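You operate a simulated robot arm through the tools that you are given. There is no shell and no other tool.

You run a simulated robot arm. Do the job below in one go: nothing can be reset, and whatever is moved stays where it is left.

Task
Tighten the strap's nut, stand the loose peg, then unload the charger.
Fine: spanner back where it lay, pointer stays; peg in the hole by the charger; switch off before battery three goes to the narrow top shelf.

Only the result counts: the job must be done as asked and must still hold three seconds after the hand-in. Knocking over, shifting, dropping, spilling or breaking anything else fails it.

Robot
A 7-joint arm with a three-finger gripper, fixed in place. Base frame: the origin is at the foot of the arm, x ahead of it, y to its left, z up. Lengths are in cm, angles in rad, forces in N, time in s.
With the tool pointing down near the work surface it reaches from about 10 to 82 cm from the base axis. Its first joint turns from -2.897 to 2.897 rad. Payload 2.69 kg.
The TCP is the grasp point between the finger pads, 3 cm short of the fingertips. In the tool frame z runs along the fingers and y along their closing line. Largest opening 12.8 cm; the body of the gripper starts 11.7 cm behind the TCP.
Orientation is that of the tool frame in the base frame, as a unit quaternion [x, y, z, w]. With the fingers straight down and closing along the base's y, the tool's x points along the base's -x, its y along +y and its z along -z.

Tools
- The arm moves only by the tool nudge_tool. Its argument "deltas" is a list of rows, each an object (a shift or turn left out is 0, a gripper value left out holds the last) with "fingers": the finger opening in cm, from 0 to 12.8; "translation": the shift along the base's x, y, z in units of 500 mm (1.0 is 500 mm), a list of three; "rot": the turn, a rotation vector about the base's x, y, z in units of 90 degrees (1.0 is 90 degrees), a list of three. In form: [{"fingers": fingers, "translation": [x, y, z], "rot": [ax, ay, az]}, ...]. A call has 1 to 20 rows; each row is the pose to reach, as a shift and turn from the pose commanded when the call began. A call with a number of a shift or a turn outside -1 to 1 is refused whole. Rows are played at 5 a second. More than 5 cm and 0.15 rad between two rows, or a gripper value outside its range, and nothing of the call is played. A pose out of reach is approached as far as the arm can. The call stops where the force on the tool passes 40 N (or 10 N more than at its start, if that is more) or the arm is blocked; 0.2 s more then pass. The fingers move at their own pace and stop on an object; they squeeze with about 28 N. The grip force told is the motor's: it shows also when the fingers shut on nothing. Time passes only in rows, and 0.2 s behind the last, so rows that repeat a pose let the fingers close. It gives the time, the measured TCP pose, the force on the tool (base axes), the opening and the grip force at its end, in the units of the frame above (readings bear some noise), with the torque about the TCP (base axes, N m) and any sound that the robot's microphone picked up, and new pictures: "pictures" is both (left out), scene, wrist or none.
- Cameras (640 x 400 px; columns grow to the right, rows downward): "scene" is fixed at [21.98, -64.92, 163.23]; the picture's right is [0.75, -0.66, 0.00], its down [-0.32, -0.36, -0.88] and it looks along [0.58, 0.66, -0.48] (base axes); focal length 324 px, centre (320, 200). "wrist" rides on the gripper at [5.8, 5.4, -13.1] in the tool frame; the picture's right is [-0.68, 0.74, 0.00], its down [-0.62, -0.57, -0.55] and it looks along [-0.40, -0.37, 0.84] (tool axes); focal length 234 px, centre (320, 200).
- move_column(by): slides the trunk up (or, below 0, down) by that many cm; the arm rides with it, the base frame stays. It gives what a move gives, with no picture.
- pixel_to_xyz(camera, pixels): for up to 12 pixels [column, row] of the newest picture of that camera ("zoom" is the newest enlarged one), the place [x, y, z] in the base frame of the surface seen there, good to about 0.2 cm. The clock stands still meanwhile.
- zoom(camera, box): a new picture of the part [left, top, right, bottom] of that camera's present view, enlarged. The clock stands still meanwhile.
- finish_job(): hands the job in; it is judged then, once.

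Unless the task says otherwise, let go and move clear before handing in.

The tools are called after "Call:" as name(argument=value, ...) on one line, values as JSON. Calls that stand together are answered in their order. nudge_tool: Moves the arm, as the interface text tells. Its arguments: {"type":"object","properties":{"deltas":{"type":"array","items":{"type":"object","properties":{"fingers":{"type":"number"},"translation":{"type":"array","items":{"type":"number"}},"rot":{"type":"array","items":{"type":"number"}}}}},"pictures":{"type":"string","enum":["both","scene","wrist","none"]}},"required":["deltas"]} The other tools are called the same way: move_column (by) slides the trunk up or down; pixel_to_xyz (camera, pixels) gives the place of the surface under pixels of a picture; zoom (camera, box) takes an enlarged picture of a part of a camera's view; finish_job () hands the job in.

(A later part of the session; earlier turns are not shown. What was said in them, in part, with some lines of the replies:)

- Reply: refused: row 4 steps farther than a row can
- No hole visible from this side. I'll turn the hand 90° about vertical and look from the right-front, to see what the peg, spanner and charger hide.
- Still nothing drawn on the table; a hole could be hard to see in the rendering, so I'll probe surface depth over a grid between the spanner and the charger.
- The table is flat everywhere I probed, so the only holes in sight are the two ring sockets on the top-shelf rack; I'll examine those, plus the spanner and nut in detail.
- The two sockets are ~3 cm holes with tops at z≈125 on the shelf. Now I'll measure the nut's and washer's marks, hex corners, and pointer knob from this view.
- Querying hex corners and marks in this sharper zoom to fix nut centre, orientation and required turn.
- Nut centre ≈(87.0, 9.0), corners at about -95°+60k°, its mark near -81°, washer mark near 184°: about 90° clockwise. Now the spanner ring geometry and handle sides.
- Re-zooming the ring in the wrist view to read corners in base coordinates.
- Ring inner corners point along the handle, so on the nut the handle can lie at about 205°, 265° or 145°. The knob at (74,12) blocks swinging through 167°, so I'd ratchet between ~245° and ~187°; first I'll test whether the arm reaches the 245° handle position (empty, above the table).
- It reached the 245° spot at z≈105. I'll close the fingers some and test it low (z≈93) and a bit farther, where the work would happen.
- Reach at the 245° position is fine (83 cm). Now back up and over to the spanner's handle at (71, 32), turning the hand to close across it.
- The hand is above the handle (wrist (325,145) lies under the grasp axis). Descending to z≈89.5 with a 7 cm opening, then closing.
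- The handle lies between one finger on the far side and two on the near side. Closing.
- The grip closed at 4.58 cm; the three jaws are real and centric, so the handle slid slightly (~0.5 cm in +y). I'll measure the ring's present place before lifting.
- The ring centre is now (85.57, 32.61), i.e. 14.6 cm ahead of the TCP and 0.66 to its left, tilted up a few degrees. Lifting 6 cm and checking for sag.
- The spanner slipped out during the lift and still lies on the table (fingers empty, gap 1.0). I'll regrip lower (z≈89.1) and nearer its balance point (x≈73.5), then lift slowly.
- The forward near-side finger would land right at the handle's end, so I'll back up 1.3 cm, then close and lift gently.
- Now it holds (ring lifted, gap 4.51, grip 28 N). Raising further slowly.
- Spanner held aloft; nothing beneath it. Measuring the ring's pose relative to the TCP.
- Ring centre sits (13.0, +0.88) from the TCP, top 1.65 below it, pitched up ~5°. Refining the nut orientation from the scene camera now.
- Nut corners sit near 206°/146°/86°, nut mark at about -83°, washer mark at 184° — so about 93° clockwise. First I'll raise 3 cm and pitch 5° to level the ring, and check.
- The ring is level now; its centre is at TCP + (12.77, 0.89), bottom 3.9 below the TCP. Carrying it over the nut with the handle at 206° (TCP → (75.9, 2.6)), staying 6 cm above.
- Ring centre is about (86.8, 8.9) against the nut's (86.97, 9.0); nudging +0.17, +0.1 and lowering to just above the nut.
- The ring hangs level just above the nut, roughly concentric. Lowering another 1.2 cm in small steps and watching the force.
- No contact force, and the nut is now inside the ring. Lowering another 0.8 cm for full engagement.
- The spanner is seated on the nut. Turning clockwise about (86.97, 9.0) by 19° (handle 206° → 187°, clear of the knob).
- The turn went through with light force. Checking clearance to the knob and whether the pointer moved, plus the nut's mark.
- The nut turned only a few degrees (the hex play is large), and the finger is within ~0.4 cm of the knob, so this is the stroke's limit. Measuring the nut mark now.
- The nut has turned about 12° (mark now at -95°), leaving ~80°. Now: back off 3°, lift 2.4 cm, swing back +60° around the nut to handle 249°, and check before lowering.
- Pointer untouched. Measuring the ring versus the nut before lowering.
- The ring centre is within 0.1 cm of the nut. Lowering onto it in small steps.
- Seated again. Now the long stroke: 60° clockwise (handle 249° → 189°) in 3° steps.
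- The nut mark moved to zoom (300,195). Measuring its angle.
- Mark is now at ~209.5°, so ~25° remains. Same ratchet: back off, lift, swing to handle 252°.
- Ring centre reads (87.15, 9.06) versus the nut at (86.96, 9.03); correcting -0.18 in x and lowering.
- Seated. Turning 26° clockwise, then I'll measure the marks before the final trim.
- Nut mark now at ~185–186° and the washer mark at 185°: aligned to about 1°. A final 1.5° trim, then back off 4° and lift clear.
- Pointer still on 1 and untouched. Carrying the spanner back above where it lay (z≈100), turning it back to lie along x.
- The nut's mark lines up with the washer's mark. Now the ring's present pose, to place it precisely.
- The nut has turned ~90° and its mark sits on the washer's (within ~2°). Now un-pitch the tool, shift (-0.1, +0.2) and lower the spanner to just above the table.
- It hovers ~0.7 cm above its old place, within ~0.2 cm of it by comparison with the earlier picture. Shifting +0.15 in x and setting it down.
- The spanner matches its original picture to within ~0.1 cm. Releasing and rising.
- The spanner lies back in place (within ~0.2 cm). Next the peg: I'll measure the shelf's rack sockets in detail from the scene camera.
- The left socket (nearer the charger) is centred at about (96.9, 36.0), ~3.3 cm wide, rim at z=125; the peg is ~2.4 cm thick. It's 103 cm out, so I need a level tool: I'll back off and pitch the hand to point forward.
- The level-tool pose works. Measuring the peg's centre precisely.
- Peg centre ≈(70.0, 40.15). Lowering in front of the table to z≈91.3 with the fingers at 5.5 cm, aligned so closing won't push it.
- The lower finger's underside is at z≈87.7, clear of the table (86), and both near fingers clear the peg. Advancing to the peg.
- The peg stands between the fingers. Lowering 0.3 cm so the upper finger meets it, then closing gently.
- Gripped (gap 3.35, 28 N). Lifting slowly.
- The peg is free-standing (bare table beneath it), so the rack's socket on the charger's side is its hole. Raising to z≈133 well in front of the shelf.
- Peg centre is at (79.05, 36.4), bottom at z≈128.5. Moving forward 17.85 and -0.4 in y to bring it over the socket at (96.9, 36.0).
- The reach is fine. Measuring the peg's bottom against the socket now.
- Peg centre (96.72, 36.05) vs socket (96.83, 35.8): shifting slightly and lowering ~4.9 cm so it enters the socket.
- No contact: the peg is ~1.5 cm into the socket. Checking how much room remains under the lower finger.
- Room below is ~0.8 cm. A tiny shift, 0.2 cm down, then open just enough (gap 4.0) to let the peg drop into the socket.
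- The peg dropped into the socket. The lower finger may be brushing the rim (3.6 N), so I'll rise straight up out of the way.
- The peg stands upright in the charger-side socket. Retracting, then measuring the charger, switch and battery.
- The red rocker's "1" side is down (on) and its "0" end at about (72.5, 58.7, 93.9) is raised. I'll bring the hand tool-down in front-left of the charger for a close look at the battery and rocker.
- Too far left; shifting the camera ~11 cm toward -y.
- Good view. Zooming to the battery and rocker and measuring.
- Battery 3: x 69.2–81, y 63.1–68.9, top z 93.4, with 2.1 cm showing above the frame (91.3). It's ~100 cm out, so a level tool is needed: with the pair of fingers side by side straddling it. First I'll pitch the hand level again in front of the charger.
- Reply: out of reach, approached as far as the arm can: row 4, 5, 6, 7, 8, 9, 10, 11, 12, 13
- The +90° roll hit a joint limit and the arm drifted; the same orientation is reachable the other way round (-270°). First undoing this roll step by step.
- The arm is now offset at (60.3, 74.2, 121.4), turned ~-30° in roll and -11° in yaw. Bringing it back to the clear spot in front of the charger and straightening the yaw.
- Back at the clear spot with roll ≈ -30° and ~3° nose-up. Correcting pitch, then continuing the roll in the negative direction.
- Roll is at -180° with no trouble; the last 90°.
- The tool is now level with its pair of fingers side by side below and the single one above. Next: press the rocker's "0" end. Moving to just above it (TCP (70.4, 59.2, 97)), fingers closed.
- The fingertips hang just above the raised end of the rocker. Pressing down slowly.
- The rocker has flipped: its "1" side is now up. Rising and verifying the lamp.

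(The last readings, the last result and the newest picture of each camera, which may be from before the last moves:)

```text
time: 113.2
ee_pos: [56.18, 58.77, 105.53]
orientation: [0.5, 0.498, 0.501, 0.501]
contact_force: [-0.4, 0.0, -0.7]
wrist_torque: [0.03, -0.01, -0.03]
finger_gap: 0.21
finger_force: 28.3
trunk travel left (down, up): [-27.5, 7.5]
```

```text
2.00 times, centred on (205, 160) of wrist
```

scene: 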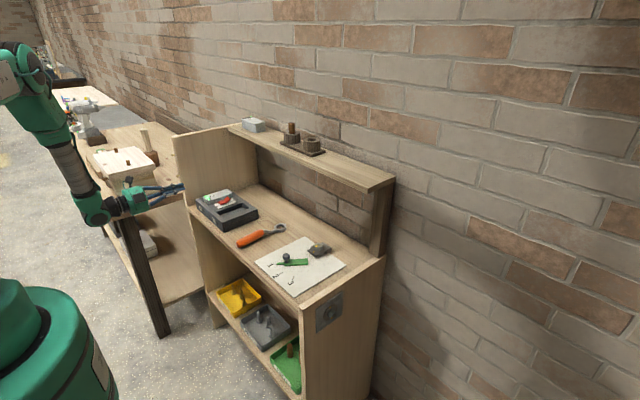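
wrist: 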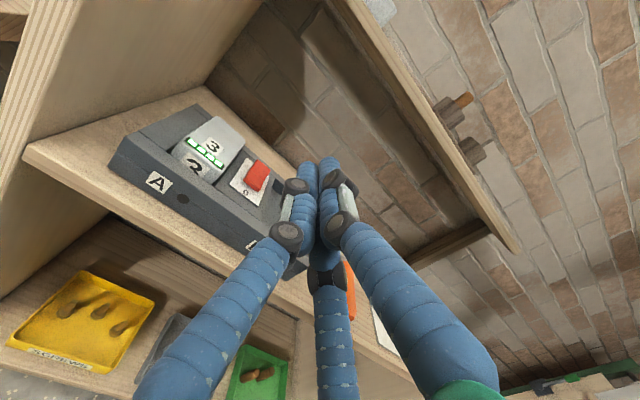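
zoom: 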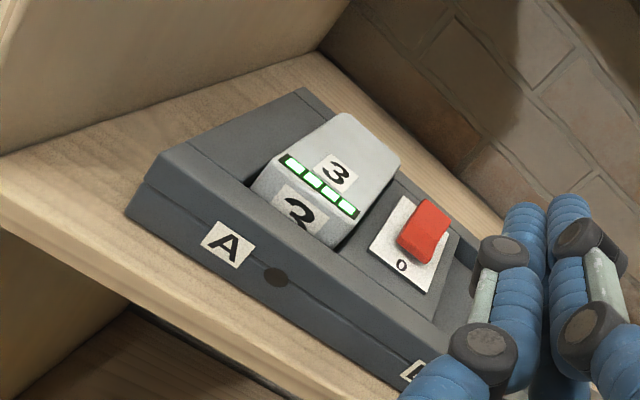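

LED A is out: the charger is off. Now the battery: opening to 7.6 cm and moving above it, TCP → (73, 66, 97.2), to check reach and alignment.

Call:
nudge_tool(deltas=[{"fingers": 7.6, "translation": [0.03, 0.04, -0.03]}, {"fingers": 7.6, "translation": [0.06, 0.09, -0.06]}, {"fingers": 7.6, "translation": [0.1, 0.14, -0.09]}, {"fingers": 7.6, "translation": [0.16, 0.146, -0.12]}, {"fingers": 7.6, "translation": [0.22, 0.146, -0.15]}, {"fingers": 7.6, "translation": [0.28, 0.146, -0.166]}, {"fingers": 7.6, "translation": [0.336, 0.146, -0.166]}, {"fingers": 7.6, "translation": [0.336, 0.146, -0.166]}])

Call:
zoom(camera="scene", box=[185, 165, 260, 225])

Call:
zoom(camera="wrist", box=[180, 100, 430, 300])

```text
time: 115.0
ee_pos: [73.28, 66.07, 97.28]
orientation: [0.5, 0.499, 0.5, 0.501]
contact_force: [-0.4, 0.1, 0.6]
wrist_torque: [0.0, -0.02, 0.01]
finger_gap: 7.59
finger_force: 0.0
trunk travel left (down, up): [-27.5, 7.5]
```

scene: 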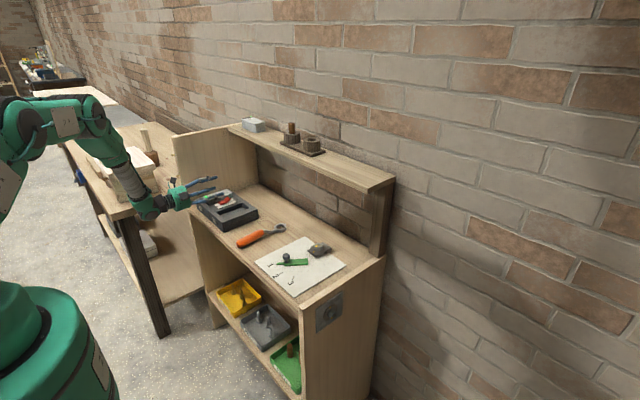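
wrist: 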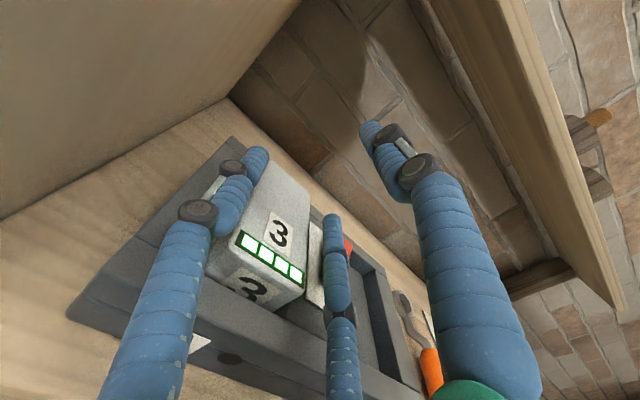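

```text
6.67 times, centred on (222, 195) of scene
```

zoom: 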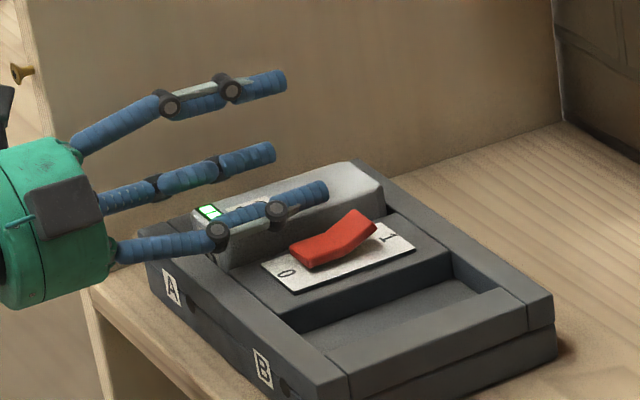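

```text
2.00 times, centred on (305, 200) of wrist
```

zoom: 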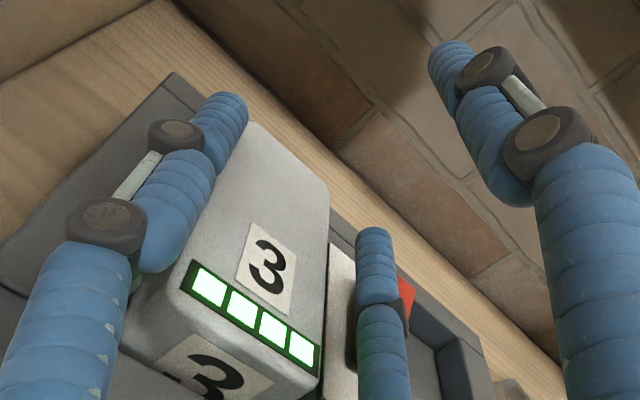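

Reach is good and the pair straddles battery 3. Measuring finger positions against the battery sides.

Call:
pixel_to_xyz(camera="zoom", pixels=[[235, 110], [215, 165], [225, 125], [175, 200], [185, 130], [200, 240], [375, 250], [370, 300], [385, 350], [280, 180], [240, 150], [320, 200]])

Call:
zoom(camera="scene", box=[205, 180, 245, 206])

Call:
pixel_to_xyz(camera="zoom", pixels=[[270, 180], [280, 160], [250, 200], [150, 210], [145, 240], [120, 225], [60, 250], [190, 190], [300, 150], [200, 235], [230, 225], [340, 140]])

```text
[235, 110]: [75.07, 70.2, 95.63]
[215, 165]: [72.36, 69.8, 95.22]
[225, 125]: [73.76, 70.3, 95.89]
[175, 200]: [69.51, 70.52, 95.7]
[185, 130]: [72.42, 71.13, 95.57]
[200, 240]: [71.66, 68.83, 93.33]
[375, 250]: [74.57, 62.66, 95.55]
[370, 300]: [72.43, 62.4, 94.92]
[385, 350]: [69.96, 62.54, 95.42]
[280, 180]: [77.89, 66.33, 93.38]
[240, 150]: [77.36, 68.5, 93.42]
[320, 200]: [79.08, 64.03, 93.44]
```

```text
15.38 times, centred on (225, 193) of scene
```

zoom: 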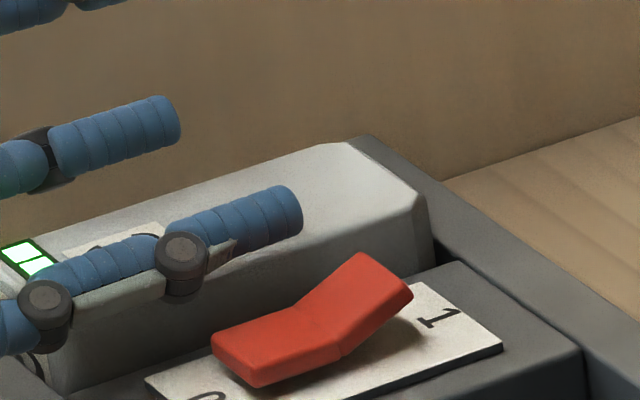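

```text
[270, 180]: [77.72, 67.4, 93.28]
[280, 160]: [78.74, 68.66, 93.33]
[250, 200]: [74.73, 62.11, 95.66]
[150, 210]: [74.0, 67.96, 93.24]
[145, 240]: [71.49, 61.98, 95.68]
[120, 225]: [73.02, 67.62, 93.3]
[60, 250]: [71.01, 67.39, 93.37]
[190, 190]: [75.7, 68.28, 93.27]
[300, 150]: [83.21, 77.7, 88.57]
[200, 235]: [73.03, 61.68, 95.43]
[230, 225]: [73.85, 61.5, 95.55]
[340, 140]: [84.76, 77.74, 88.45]
```

Fingers are ~0.3 cm clear on each side. Lowering 2.5 cm so they lie alongside the battery's exposed flanks.

Call:
nudge_tool(deltas=[{"fingers": 7.6, "translation": [0, -0.001, -0.015]}, {"fingers": 7.6, "translation": [0, -0.001, -0.028]}, {"fingers": 7.6, "translation": [0, -0.001, -0.038]}, {"fingers": 7.6, "translation": [0, -0.001, -0.045]}, {"fingers": 7.6, "translation": [0, -0.001, -0.05]}, {"fingers": 7.6, "translation": [0, -0.001, -0.05]}])

Call:
zoom(camera="scene", box=[190, 175, 250, 220])

Call:
zoom(camera="wrist", box=[180, 100, 430, 300])

```text
time: 116.4
ee_pos: [73.16, 66.21, 94.84]
orientation: [0.5, 0.498, 0.501, 0.501]
contact_force: [-0.4, 0.1, 1.1]
wrist_torque: [-0.05, 0.03, -0.03]
finger_gap: 7.58
finger_force: 0.0
trunk travel left (down, up): [-27.5, 7.5]
```

scene: 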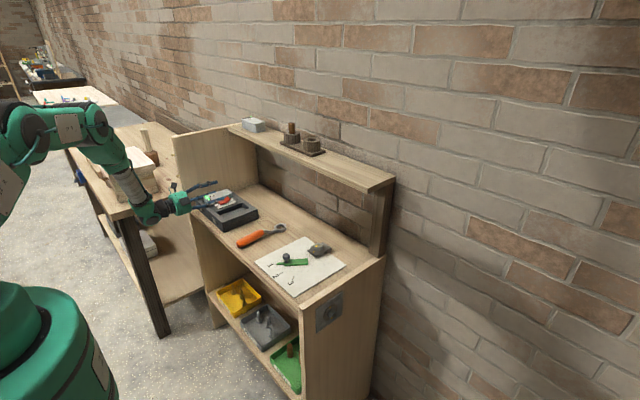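
wrist: 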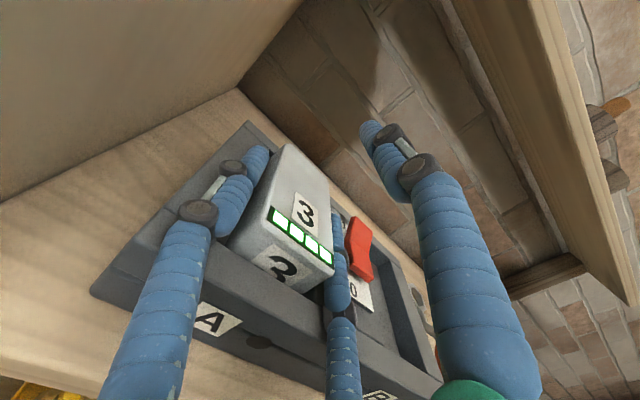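

```text
8.89 times, centred on (220, 198) of scene
```

zoom: 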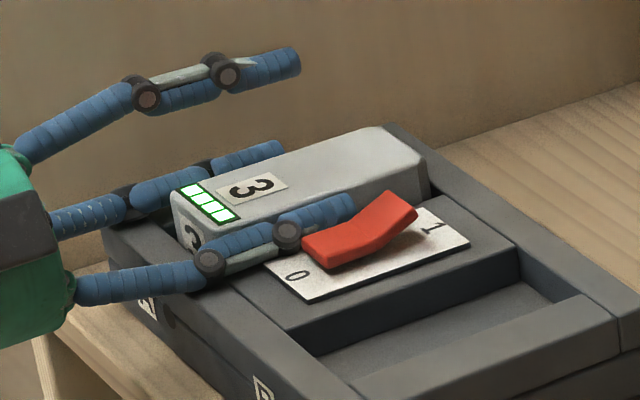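

```text
2.00 times, centred on (305, 200) of wrist
```

zoom: 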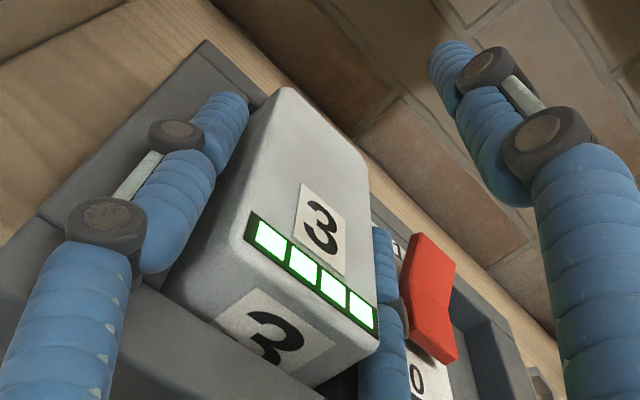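

Both fingers lie along the battery's flanks with no contact force. Closing gently.

Call:
nudge_tool(deltas=[{"fingers": 7.2}, {"fingers": 6.9}, {"fingers": 6.6}, {"fingers": 6.3}, {"fingers": 5}, {"fingers": 4}, {"fingers": 4}])

Call:
zoom(camera="scene", box=[190, 175, 250, 220])

```text
time: 118.0
ee_pos: [73.09, 66.29, 94.77]
orientation: [0.5, 0.499, 0.5, 0.501]
contact_force: [-0.5, -1.5, -3.7]
wrist_torque: [-0.07, 0.09, -0.08]
finger_gap: 6.83
finger_force: 20.8
trunk travel left (down, up): [-27.5, 7.5]
```

scene: 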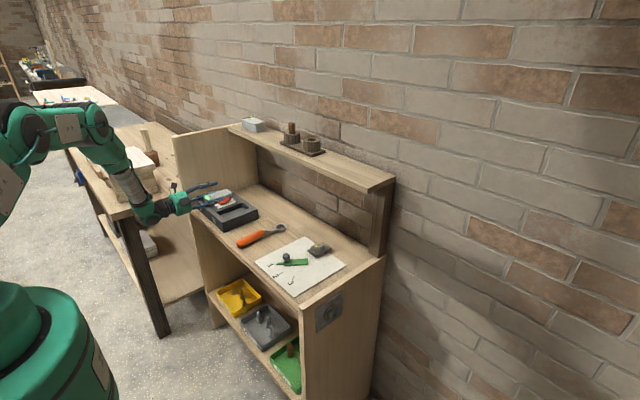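
wrist: 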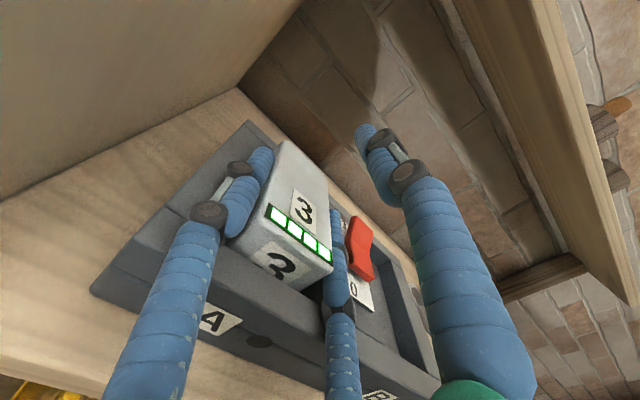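

```text
8.89 times, centred on (220, 198) of scene
```

zoom: 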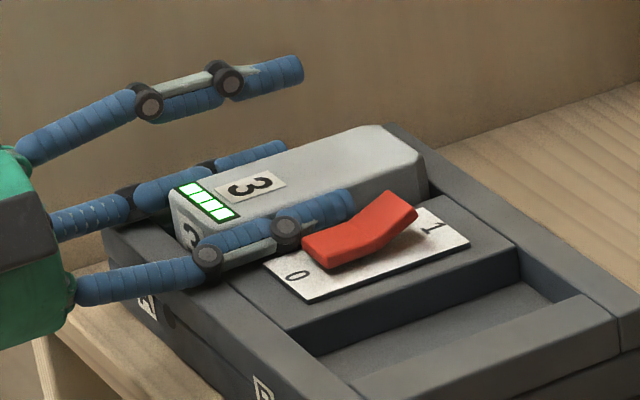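

The pair grips the battery (gap 6.83, the expected width). Squeezing fully and lifting slowly 1.5 cm.

Call:
nudge_tool(deltas=[{"fingers": 0}, {"fingers": 0}, {"fingers": 0, "translation": [0, 0, 0.004]}, {"fingers": 0, "translation": [0, 0, 0.009]}, {"fingers": 0, "translation": [0, 0, 0.015]}, {"fingers": 0, "translation": [0, 0, 0.022]}, {"fingers": 0, "translation": [0, 0, 0.03]}, {"fingers": 0, "translation": [0, 0, 0.03]}])

Call:
zoom(camera="scene", box=[190, 170, 250, 215])

Call:
zoom(camera="wrist", box=[180, 100, 430, 300])

```text
time: 119.8
ee_pos: [73.23, 66.23, 96.35]
orientation: [0.501, 0.498, 0.5, 0.501]
contact_force: [1.6, -7.9, -5.3]
wrist_torque: [-0.41, 0.11, -0.51]
finger_gap: 6.8
finger_force: 28.4
trunk travel left (down, up): [-27.5, 7.5]
```

scene: 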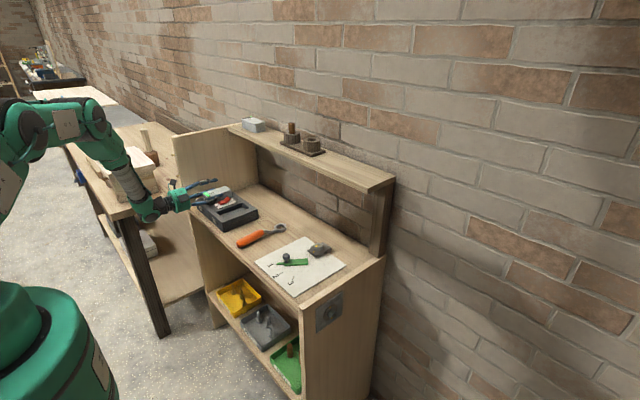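
wrist: 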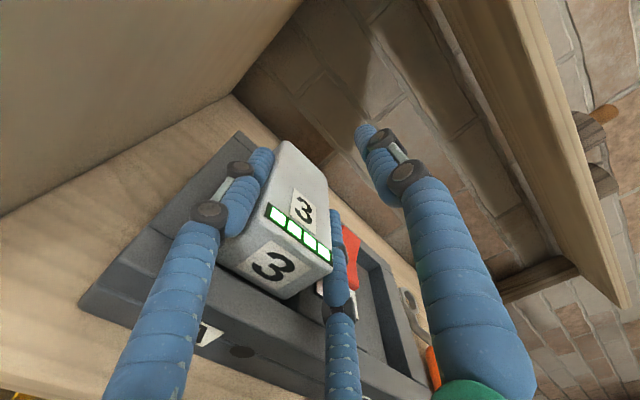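

```text
8.89 times, centred on (220, 192) of scene
```

zoom: 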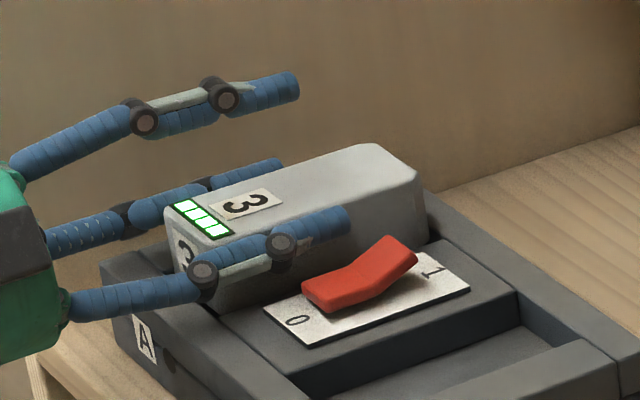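

```text
2.00 times, centred on (305, 200) of wrist
```

zoom: 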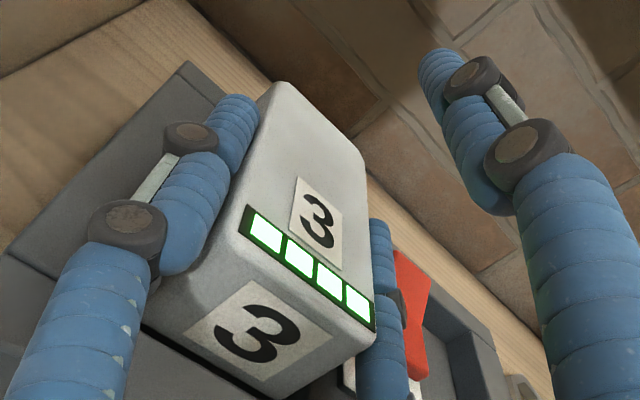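

The battery is rising, though it leans ~8 N on the slot's left wall; easing 0.2 cm toward -y while lifting further.

Call:
nudge_tool(deltas=[{"fingers": 0, "translation": [0, -0.004, 0.004]}, {"fingers": 0, "translation": [0, -0.004, 0.012]}, {"fingers": 0, "translation": [0, -0.004, 0.022]}, {"fingers": 0, "translation": [0, -0.004, 0.034]}, {"fingers": 0, "translation": [0, -0.004, 0.05]}, {"fingers": 0, "translation": [0, -0.004, 0.07]}, {"fingers": 0, "translation": [0, -0.004, 0.09]}, {"fingers": 0, "translation": [0, -0.004, 0.09]}])

Call:
zoom(camera="scene", box=[185, 165, 255, 220])

```text
time: 121.6
ee_pos: [73.1, 65.92, 100.91]
orientation: [0.501, 0.499, 0.501, 0.5]
contact_force: [-0.5, 0.4, -3.1]
wrist_torque: [-0.03, 0.04, 0.02]
finger_gap: 6.8
finger_force: 28.0
trunk travel left (down, up): [-27.5, 7.5]
```

scene: 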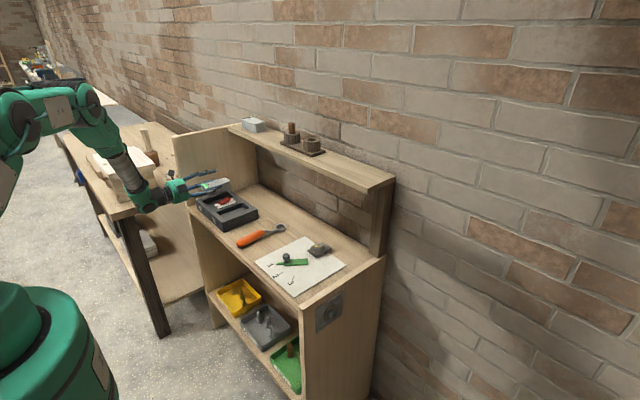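
wrist: 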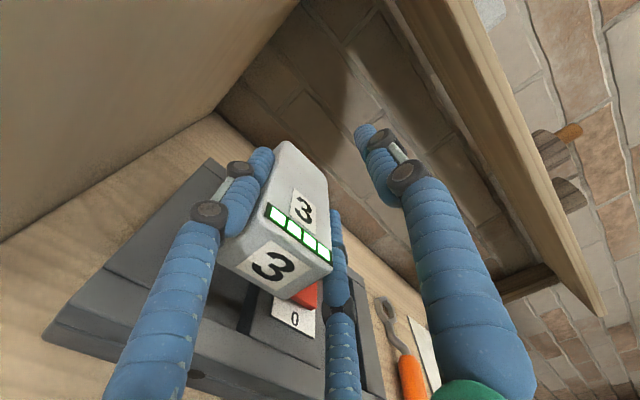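

```text
7.27 times, centred on (220, 192) of scene
```

zoom: 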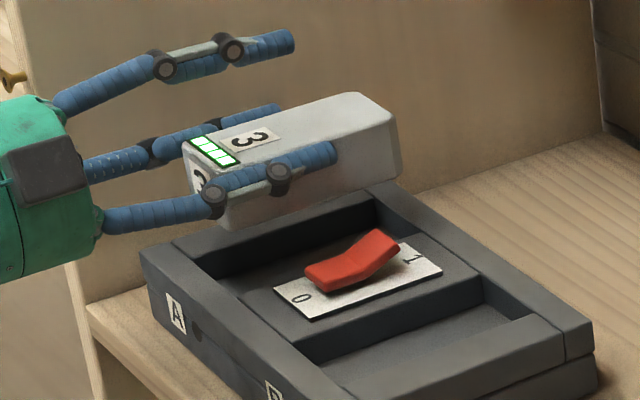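

Battery 3 is free of the charger, level and firmly held. Backing out and raising in front of the shelf.

Call:
nudge_tool(deltas=[{"fingers": 0, "translation": [-0.03, 0, 0.02]}, {"fingers": 0, "translation": [-0.09, -0.01, 0.04]}, {"fingers": 0, "translation": [-0.16, -0.02, 0.06]}, {"fingers": 0, "translation": [-0.22, -0.04, 0.1]}, {"fingers": 0, "translation": [-0.26, -0.07, 0.16]}, {"fingers": 0, "translation": [-0.28, -0.1, 0.23]}, {"fingers": 0, "translation": [-0.29, -0.13, 0.3]}, {"fingers": 0, "translation": [-0.3, -0.17, 0.37]}, {"fingers": 0, "translation": [-0.3, -0.21, 0.44]}, {"fingers": 0, "translation": [-0.3, -0.25, 0.51]}, {"fingers": 0, "translation": [-0.3, -0.29, 0.58]}, {"fingers": 0, "translation": [-0.3, -0.33, 0.64]}, {"fingers": 0, "translation": [-0.3, -0.36, 0.66]}, {"fingers": 0, "translation": [-0.3, -0.36, 0.66]}])

Call:
zoom(camera="scene", box=[185, 175, 270, 245])

```text
time: 124.6
ee_pos: [58.19, 48.19, 133.66]
orientation: [0.5, 0.499, 0.5, 0.5]
contact_force: [-0.2, 0.2, -3.3]
wrist_torque: [0.04, 0.02, 0.01]
finger_gap: 6.76
finger_force: 28.3
trunk travel left (down, up): [-27.5, 7.5]
```

scene: 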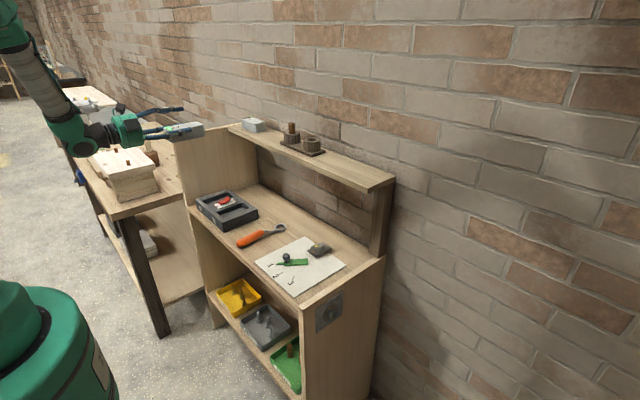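
wrist: 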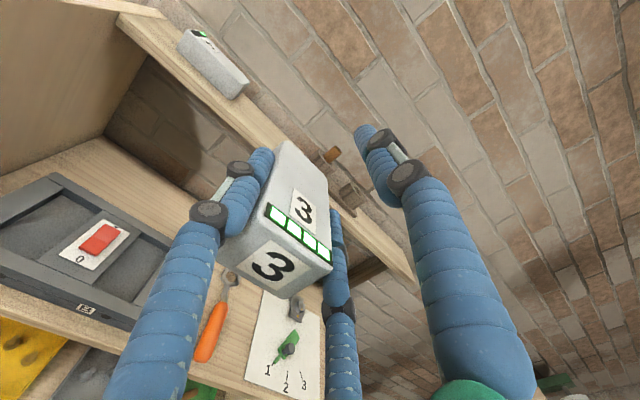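

```text
5.71 times, centred on (228, 210) of scene
```

zoom: 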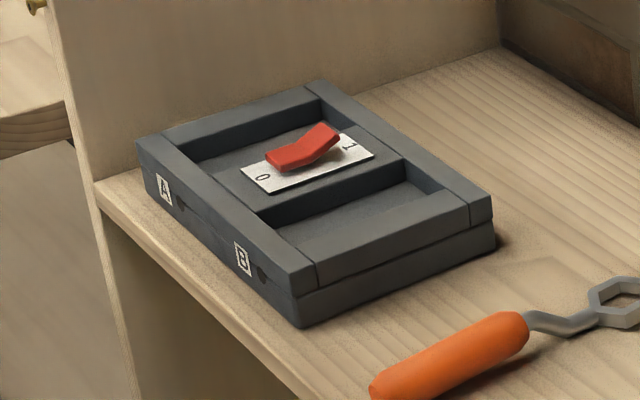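

The charger hasn't moved and the battery stays level. Moving toward the free right part of the top shelf (y≈11).

Call:
nudge_tool(deltas=[{"fingers": 0, "translation": [0.02, -0.06, 0.01]}, {"fingers": 0, "translation": [0.04, -0.13, 0.02]}, {"fingers": 0, "translation": [0.06, -0.2, 0.02]}, {"fingers": 0, "translation": [0.08, -0.27, 0.02]}, {"fingers": 0, "translation": [0.1, -0.34, 0.02]}, {"fingers": 0, "translation": [0.12, -0.41, 0.02]}, {"fingers": 0, "translation": [0.14, -0.48, 0.02]}, {"fingers": 0, "translation": [0.16, -0.55, 0.02]}, {"fingers": 0, "translation": [0.18, -0.62, 0.02]}, {"fingers": 0, "translation": [0.2, -0.68, 0.02]}, {"fingers": 0, "translation": [0.22, -0.74, 0.02]}, {"fingers": 0, "translation": [0.22, -0.74, 0.02]}])

Call:
zoom(camera="scene", box=[260, 90, 400, 200])

```text
time: 127.2
ee_pos: [69.4, 11.23, 134.91]
orientation: [0.501, 0.498, 0.501, 0.5]
contact_force: [0.5, -0.5, -3.7]
wrist_torque: [0.0, 0.05, 0.03]
finger_gap: 6.77
finger_force: 27.9
trunk travel left (down, up): [-27.5, 7.5]
```

scene: 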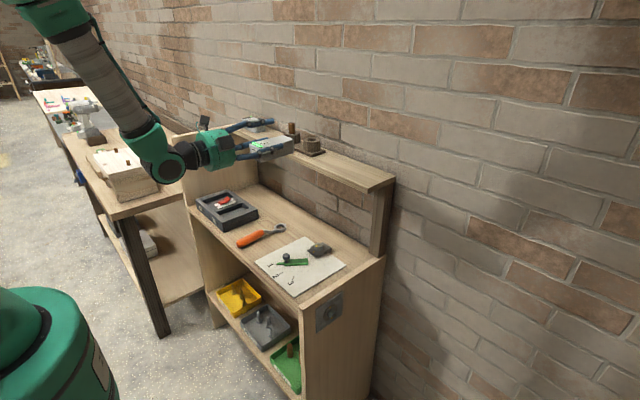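
wrist: 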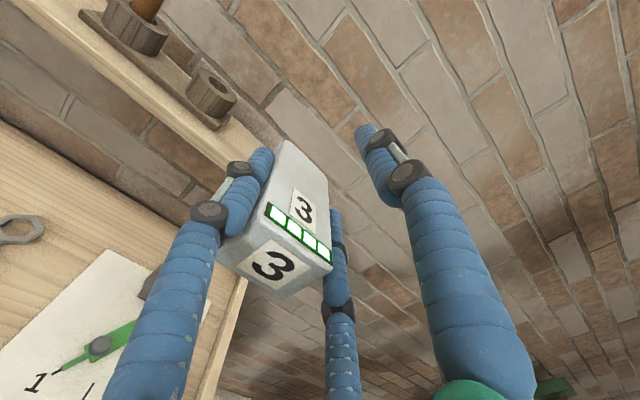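

```text
3.64 times, centred on (330, 145) of scene
```

zoom: 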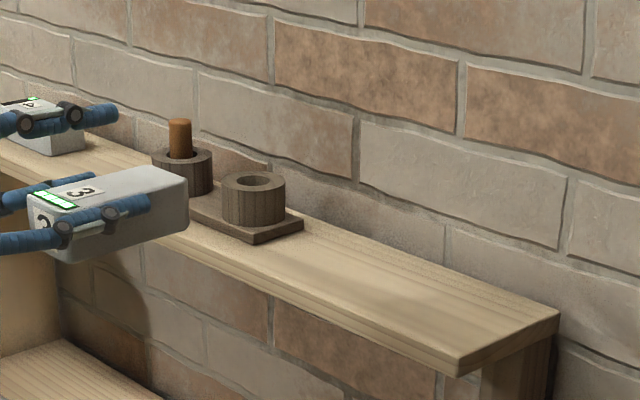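

No joint trouble. Measuring the battery in hand (bottom height and extents) before going over the shelf.

Call:
zoom(camera="scene", box=[240, 125, 300, 170])

Call:
pixel_to_xyz(camera="zoom", pixels=[[165, 290], [470, 205], [465, 245], [330, 275], [430, 255], [130, 180], [400, 130], [465, 160], [300, 180], [150, 275], [250, 292], [440, 190]])

Call:
pixel_to_xyz(camera="scene", pixels=[[320, 163], [340, 163], [360, 178], [330, 155], [345, 175], [380, 175], [365, 190], [375, 188], [310, 160], [300, 160]])

```text
8.89 times, centred on (270, 148) of scene
```

zoom: 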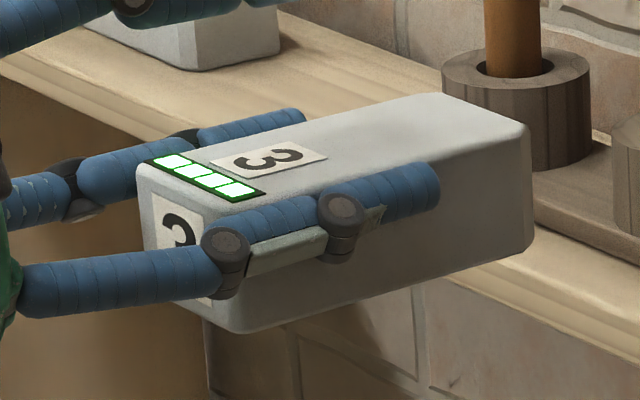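

```text
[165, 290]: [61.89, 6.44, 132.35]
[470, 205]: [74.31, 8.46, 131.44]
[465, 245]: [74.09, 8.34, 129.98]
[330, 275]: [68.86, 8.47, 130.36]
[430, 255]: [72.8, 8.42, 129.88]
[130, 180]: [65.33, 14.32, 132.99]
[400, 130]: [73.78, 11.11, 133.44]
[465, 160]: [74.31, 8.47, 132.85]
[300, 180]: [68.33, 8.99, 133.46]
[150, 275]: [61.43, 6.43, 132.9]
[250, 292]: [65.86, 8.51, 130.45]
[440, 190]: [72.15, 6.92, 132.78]
```

```text
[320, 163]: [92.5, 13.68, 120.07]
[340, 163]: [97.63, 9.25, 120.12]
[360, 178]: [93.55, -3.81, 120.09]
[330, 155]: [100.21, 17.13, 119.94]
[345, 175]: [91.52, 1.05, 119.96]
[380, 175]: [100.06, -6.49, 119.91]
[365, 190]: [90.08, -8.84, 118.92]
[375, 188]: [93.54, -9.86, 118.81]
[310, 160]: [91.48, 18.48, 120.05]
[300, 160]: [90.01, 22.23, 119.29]
```

Call:
pixel_to_xyz(camera="zoom", pixels=[[242, 328], [350, 300], [450, 272], [520, 250], [525, 245], [232, 320], [300, 312], [400, 288], [528, 150], [525, 200], [445, 97], [140, 170]])

```text
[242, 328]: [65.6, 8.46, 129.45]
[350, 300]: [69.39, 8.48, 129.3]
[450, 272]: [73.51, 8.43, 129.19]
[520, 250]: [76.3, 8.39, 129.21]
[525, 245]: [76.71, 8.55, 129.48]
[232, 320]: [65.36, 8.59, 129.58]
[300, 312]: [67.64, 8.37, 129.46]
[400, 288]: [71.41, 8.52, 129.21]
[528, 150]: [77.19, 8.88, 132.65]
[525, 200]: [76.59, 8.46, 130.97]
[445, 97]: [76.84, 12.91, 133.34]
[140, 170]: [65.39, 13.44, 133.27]
```

The battery spans x 65.2–77.2, bottom at z≈129.2 (5.75 below the TCP). Moving forward over the shelf so it will sit at x≈91.4–103.4, y≈8.4–14.2.

Call:
nudge_tool(deltas=[{"fingers": 0, "translation": [0.04, 0, 0]}, {"fingers": 0, "translation": [0.11, 0, 0]}, {"fingers": 0, "translation": [0.19, 0, 0]}, {"fingers": 0, "translation": [0.27, 0, 0]}, {"fingers": 0, "translation": [0.35, 0, 0]}, {"fingers": 0, "translation": [0.43, 0, 0]}, {"fingers": 0, "translation": [0.5, 0, -0.01]}, {"fingers": 0, "translation": [0.524, 0, -0.05]}, {"fingers": 0, "translation": [0.524, 0, -0.1]}, {"fingers": 0, "translation": [0.524, 0, -0.14]}, {"fingers": 0, "translation": [0.524, 0, -0.16]}, {"fingers": 0, "translation": [0.524, 0, -0.16]}])

Call:
zoom(camera="scene", box=[275, 110, 400, 200])

```text
time: 129.8
ee_pos: [95.31, 11.04, 126.71]
orientation: [0.504, 0.496, 0.497, 0.502]
contact_force: [-0.4, 0.0, -1.9]
wrist_torque: [0.0, 0.07, -0.02]
finger_gap: 6.82
finger_force: 28.1
trunk travel left (down, up): [-27.5, 7.5]
```

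scene: 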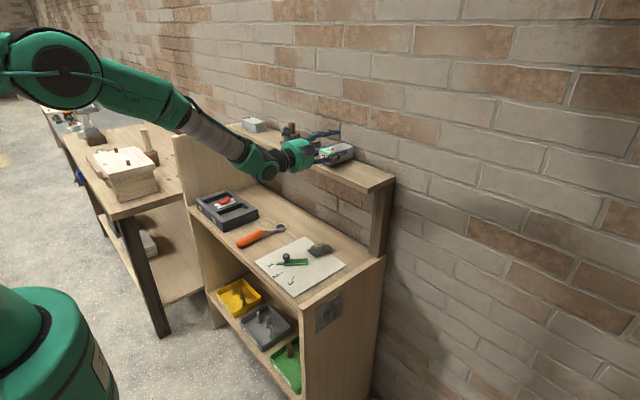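
wrist: 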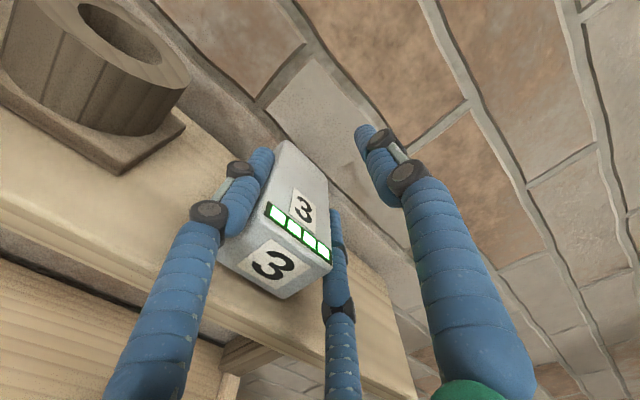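

```text
4.44 times, centred on (338, 155) of scene
```

zoom: 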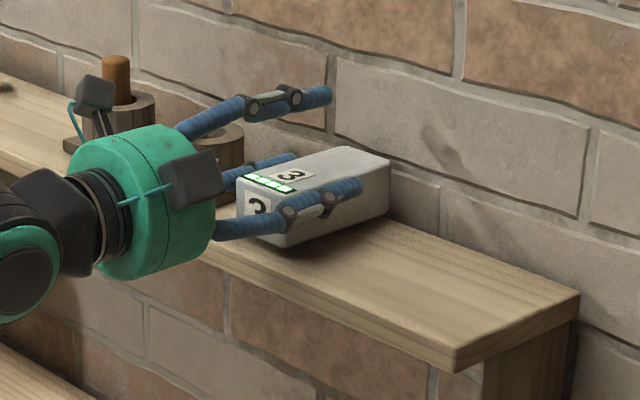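

The battery hovers ~1 cm above the shelf. Measuring its extents over the shelf.

Call:
zoom(camera="scene", box=[315, 130, 365, 170])

Call:
pixel_to_xyz(camera="zoom", pixels=[[180, 285], [250, 262], [330, 235], [410, 205], [440, 192], [420, 130], [360, 75], [170, 278], [160, 300], [420, 240], [250, 310], [430, 160]])

```text
10.00 times, centred on (340, 150) of scene
```

zoom: 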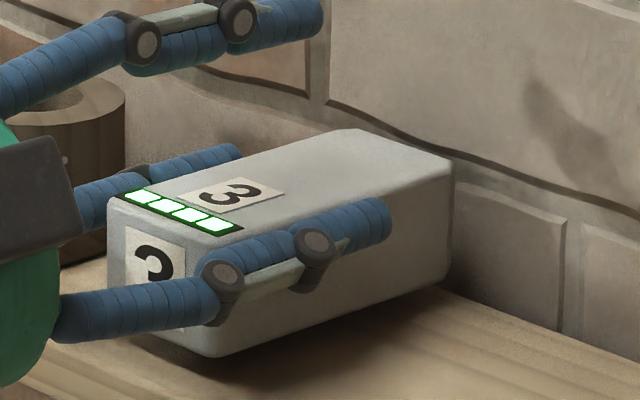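

```text
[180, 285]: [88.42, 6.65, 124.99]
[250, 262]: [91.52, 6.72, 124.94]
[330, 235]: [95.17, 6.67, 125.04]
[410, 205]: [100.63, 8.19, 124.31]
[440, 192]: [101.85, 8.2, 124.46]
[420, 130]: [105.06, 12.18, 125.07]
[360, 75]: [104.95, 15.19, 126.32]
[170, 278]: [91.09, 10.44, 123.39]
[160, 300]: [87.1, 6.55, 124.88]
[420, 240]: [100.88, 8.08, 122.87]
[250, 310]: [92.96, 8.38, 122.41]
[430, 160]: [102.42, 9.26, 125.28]
```

Call:
pixel_to_xyz(camera="zoom", pixels=[[212, 350], [300, 322], [380, 297], [440, 278], [450, 265], [451, 180], [355, 133], [112, 210], [202, 352], [430, 310], [250, 380], [150, 350]])

```text
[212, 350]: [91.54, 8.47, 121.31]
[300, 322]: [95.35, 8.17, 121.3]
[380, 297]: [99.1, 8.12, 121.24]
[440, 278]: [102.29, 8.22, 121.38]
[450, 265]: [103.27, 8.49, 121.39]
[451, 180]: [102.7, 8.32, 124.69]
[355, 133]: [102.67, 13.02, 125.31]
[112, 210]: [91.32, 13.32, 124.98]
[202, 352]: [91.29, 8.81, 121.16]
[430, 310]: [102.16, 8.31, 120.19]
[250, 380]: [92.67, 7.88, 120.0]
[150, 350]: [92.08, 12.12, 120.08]
```

Bottom at ~121.1, extents x 91.2–103.1, all over the shelf (z=120.05). Setting it down slowly.

Call:
nudge_tool(deltas=[{"fingers": 0, "translation": [0, 0, -0.008]}, {"fingers": 0, "translation": [0, 0, -0.014]}, {"fingers": 0, "translation": [0, 0, -0.018]}, {"fingers": 0, "translation": [0, 0, -0.021]}, {"fingers": 0, "translation": [0, 0, -0.021]}], pictures="scene")

Call:
zoom(camera="scene", box=[315, 130, 365, 170])

```text
time: 131.0
ee_pos: [95.46, 11.2, 125.77]
orientation: [0.505, 0.495, 0.497, 0.502]
contact_force: [0.4, 0.1, -1.6]
wrist_torque: [0.02, -0.04, -0.06]
finger_gap: 6.78
finger_force: 28.0
trunk travel left (down, up): [-27.5, 7.5]
```

scene: 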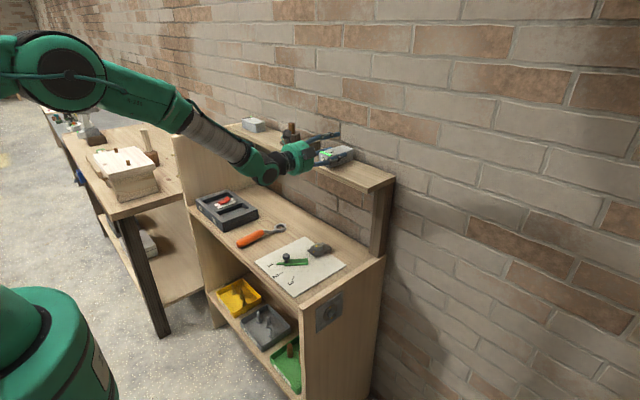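

```text
10.00 times, centred on (340, 150) of scene
```

zoom: 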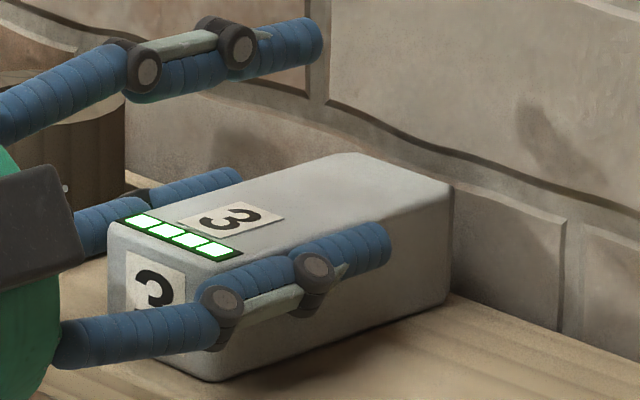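

Call:
nudge_tool(deltas=[{"fingers": 0, "translation": [0, 0, -0.003]}, {"fingers": 0, "translation": [0, 0, -0.005]}, {"fingers": 0, "translation": [0, 0, -0.006]}], pictures="none")

Call:
zoom(camera="scene", box=[315, 130, 365, 170])

Call:
pixel_to_xyz(camera="zoom", pixels=[[212, 376], [300, 350], [380, 326], [440, 305], [210, 382], [450, 290], [212, 372], [300, 346], [380, 322], [440, 301]])

```text
time: 131.8
ee_pos: [95.53, 11.22, 125.75]
orientation: [0.503, 0.495, 0.499, 0.503]
contact_force: [1.1, 1.3, 12.4]
wrist_torque: [0.02, 0.3, 0.06]
finger_gap: 6.79
finger_force: 28.1
trunk travel left (down, up): [-27.5, 7.5]
```

```text
10.00 times, centred on (340, 150) of scene
```

zoom: 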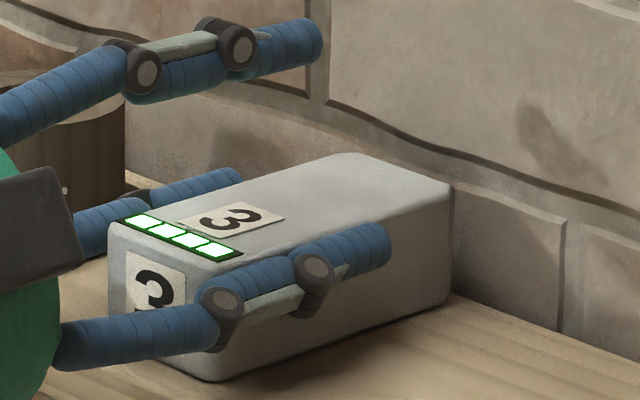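

```text
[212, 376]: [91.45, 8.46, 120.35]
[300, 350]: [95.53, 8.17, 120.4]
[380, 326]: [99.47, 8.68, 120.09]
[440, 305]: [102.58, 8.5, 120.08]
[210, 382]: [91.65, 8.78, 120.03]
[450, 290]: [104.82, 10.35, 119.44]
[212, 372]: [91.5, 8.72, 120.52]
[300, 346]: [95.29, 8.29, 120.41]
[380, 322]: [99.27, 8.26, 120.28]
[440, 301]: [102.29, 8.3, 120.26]
```

It rests on the shelf (12 N). Easing 0.1 cm, releasing, then rising straight up and away.

Call:
nudge_tool(deltas=[{"fingers": 0, "translation": [0, 0, 0.003]}, {"fingers": 6.9, "translation": [0, 0, 0.003]}, {"fingers": 7.2, "translation": [0, 0, 0.003]}, {"fingers": 7.7, "translation": [0, 0, 0.003]}, {"fingers": 8.0, "translation": [0, 0, 0.003]}, {"fingers": 8.0, "translation": [0, 0, 0.003]}])

Call:
zoom(camera="scene", box=[315, 130, 365, 170])

```text
time: 133.2
ee_pos: [95.38, 11.14, 125.63]
orientation: [0.504, 0.496, 0.497, 0.502]
contact_force: [0.7, 0.3, -0.3]
wrist_torque: [-0.02, -0.02, 0.03]
finger_gap: 7.96
finger_force: 0.1
trunk travel left (down, up): [-27.5, 7.5]
```

scene: 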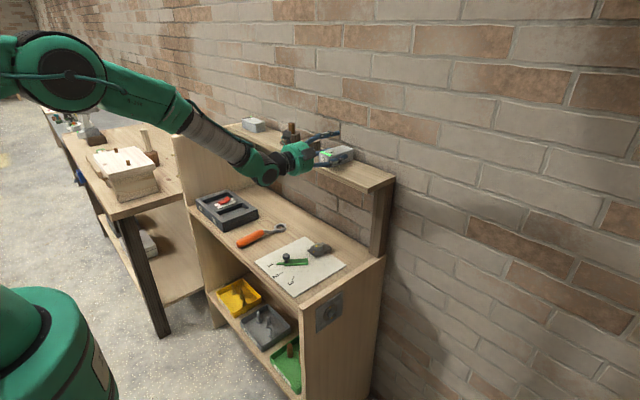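
wrist: 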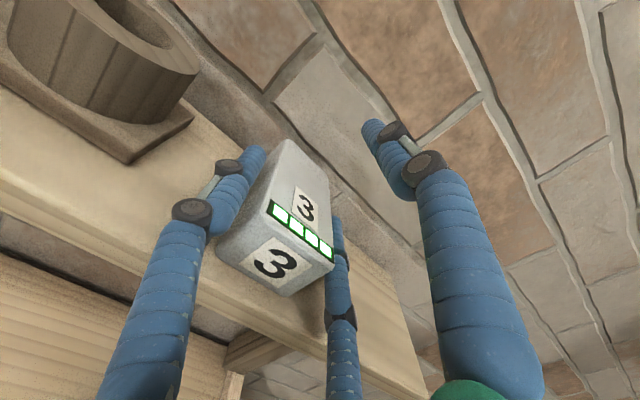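

```text
10.00 times, centred on (340, 150) of scene
```

zoom: 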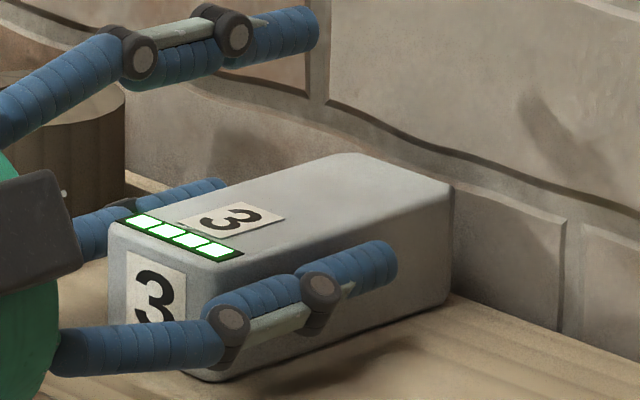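

The battery stands free on the shelf. Rising and backing away.

Call:
nudge_tool(deltas=[{"fingers": 8, "translation": [0, 0, 0.02]}, {"fingers": 8, "translation": [0, 0, 0.06]}, {"fingers": 8, "translation": [0, 0, 0.12]}, {"fingers": 8, "translation": [-0.05, 0, 0.16]}, {"fingers": 8, "translation": [-0.13, 0, 0.18]}, {"fingers": 8, "translation": [-0.21, 0, 0.18]}, {"fingers": 8, "translation": [-0.29, 0, 0.18]}, {"fingers": 8, "translation": [-0.37, 0.0, 0.18]}, {"fingers": 8, "translation": [-0.45, 0.0, 0.18]}, {"fingers": 8, "translation": [-0.53, 0.0, 0.18]}, {"fingers": 8, "translation": [-0.61, 0.0, 0.18]}, {"fingers": 8, "translation": [-0.69, 0.0, 0.18]}, {"fingers": 8, "translation": [-0.69, 0.0, 0.18]}])

Call:
zoom(camera="scene", box=[230, 100, 400, 210])

Call:
zoom(camera="scene", box=[185, 170, 350, 300])

Call:
zoom(camera="scene", box=[305, 238, 332, 256])

```text
time: 136.0
ee_pos: [60.67, 11.01, 134.62]
orientation: [0.501, 0.498, 0.502, 0.5]
contact_force: [0.1, 0.4, -0.8]
wrist_torque: [-0.02, 0.05, 0.03]
finger_gap: 8.01
finger_force: 0.0
trunk travel left (down, up): [-27.5, 7.5]
```

scene: 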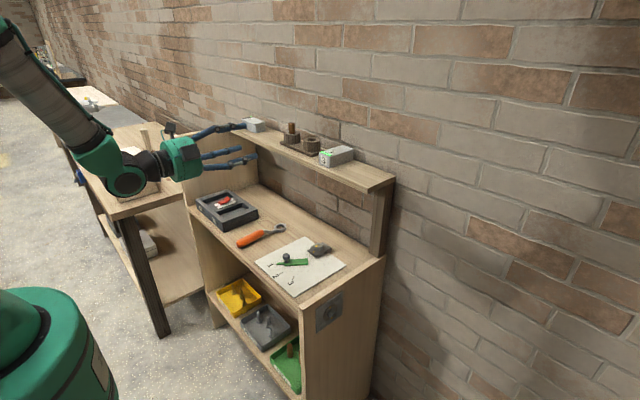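
wrist: 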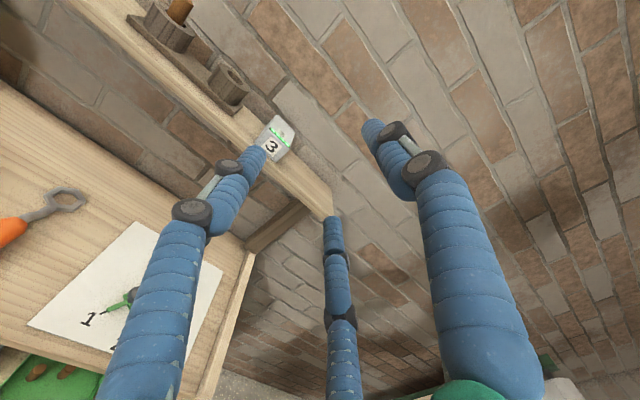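

```text
3.64 times, centred on (315, 155) of scene
```

zoom: 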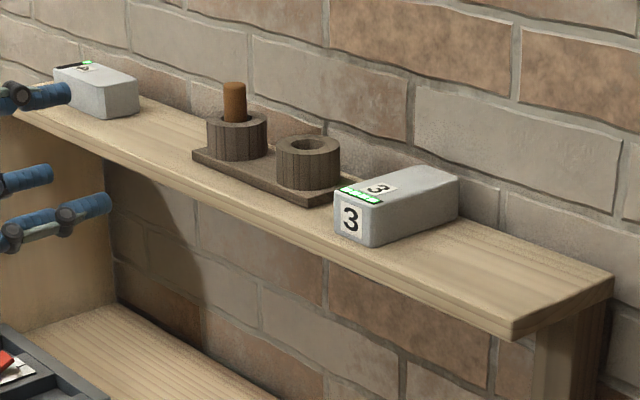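

```text
3.08 times, centred on (268, 235) of scene
```

zoom: 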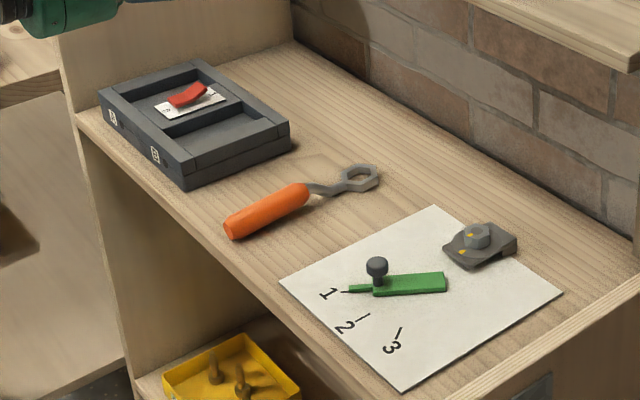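

```text
16.00 times, centred on (318, 247) of scene
```

zoom: 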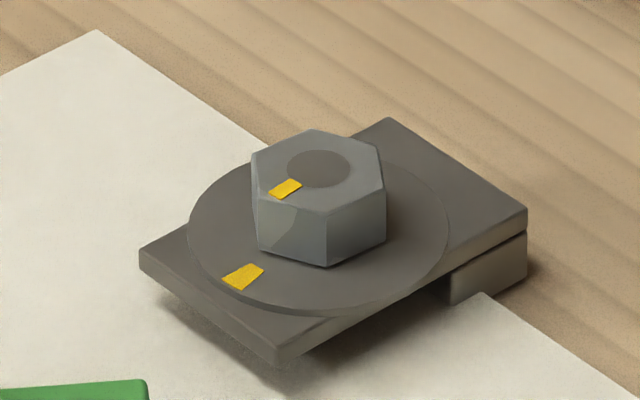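

Everything looks placed: battery 3 on the top shelf, peg in its socket, nut marks aligned, pointer on 1. One last check that the rack and spanner haven't shifted, using the same zoom boxes as before.

Call:
zoom(camera="scene", box=[278, 122, 330, 160])

Call:
zoom(camera="scene", box=[235, 215, 295, 255])

Call:
zoom(camera="scene", box=[190, 180, 270, 245])

```text
10.53 times, centred on (304, 141) of scene
```

zoom: 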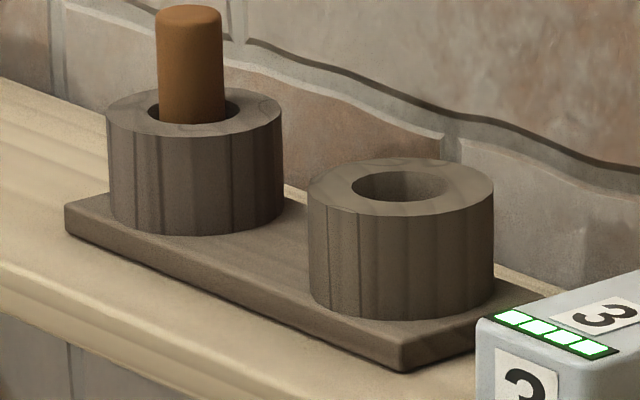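

```text
10.00 times, centred on (265, 235) of scene
```

zoom: 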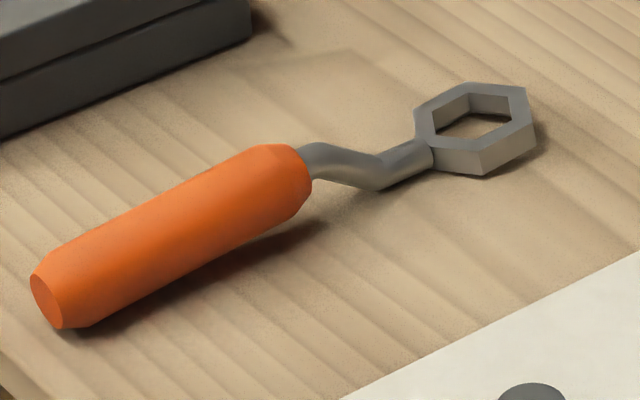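

```text
6.15 times, centred on (230, 212) of scene
```

zoom: 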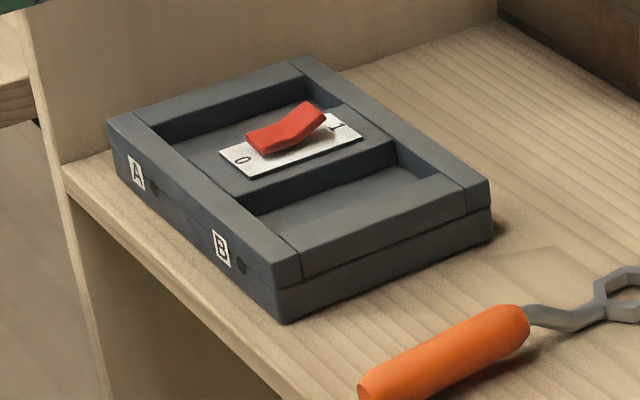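

The rack and charger sit exactly where they were. The spanner is within about 0.2 cm of its place, the peg stands upright in the charger-side socket, the switch is on 0 and battery 3 rests on the top shelf. The arm is clear, so I'm handing in.

Call:
finish_job()

```text
The job is handed in.
```

The job is handed in. In the last pictures everything asked for was in place, though which hole was meant for the peg was my reading of the task.

- **Nut:** I turned the strap's nut about 90° clockwise. Its yellow mark now lines up with the washer's mark to within about 2°.
- **Pointer and spanner:** The pointer still reads 1. The spanner slipped from the grip once at the start and dropped back onto the table. It is now back within about 0.2 cm of where it lay.
- **Peg:** It stands upright in the left socket of the two-socket rack on the top shelf, the one nearer the charger. I found no hole in the table around the charger, under the spanner or under the peg, so I took that socket as "the hole by the charger".
- **Charger:** I pressed the switch to 0 and its light went out before I lifted battery three. Battery three now lies on the narrow top shelf, to the right of the rack.

While lifting the battery I pressed about 8 N sideways on the charger. While releasing the peg, a finger touched the rack with about 4 N. Neither has moved when compared with the earlier pictures.
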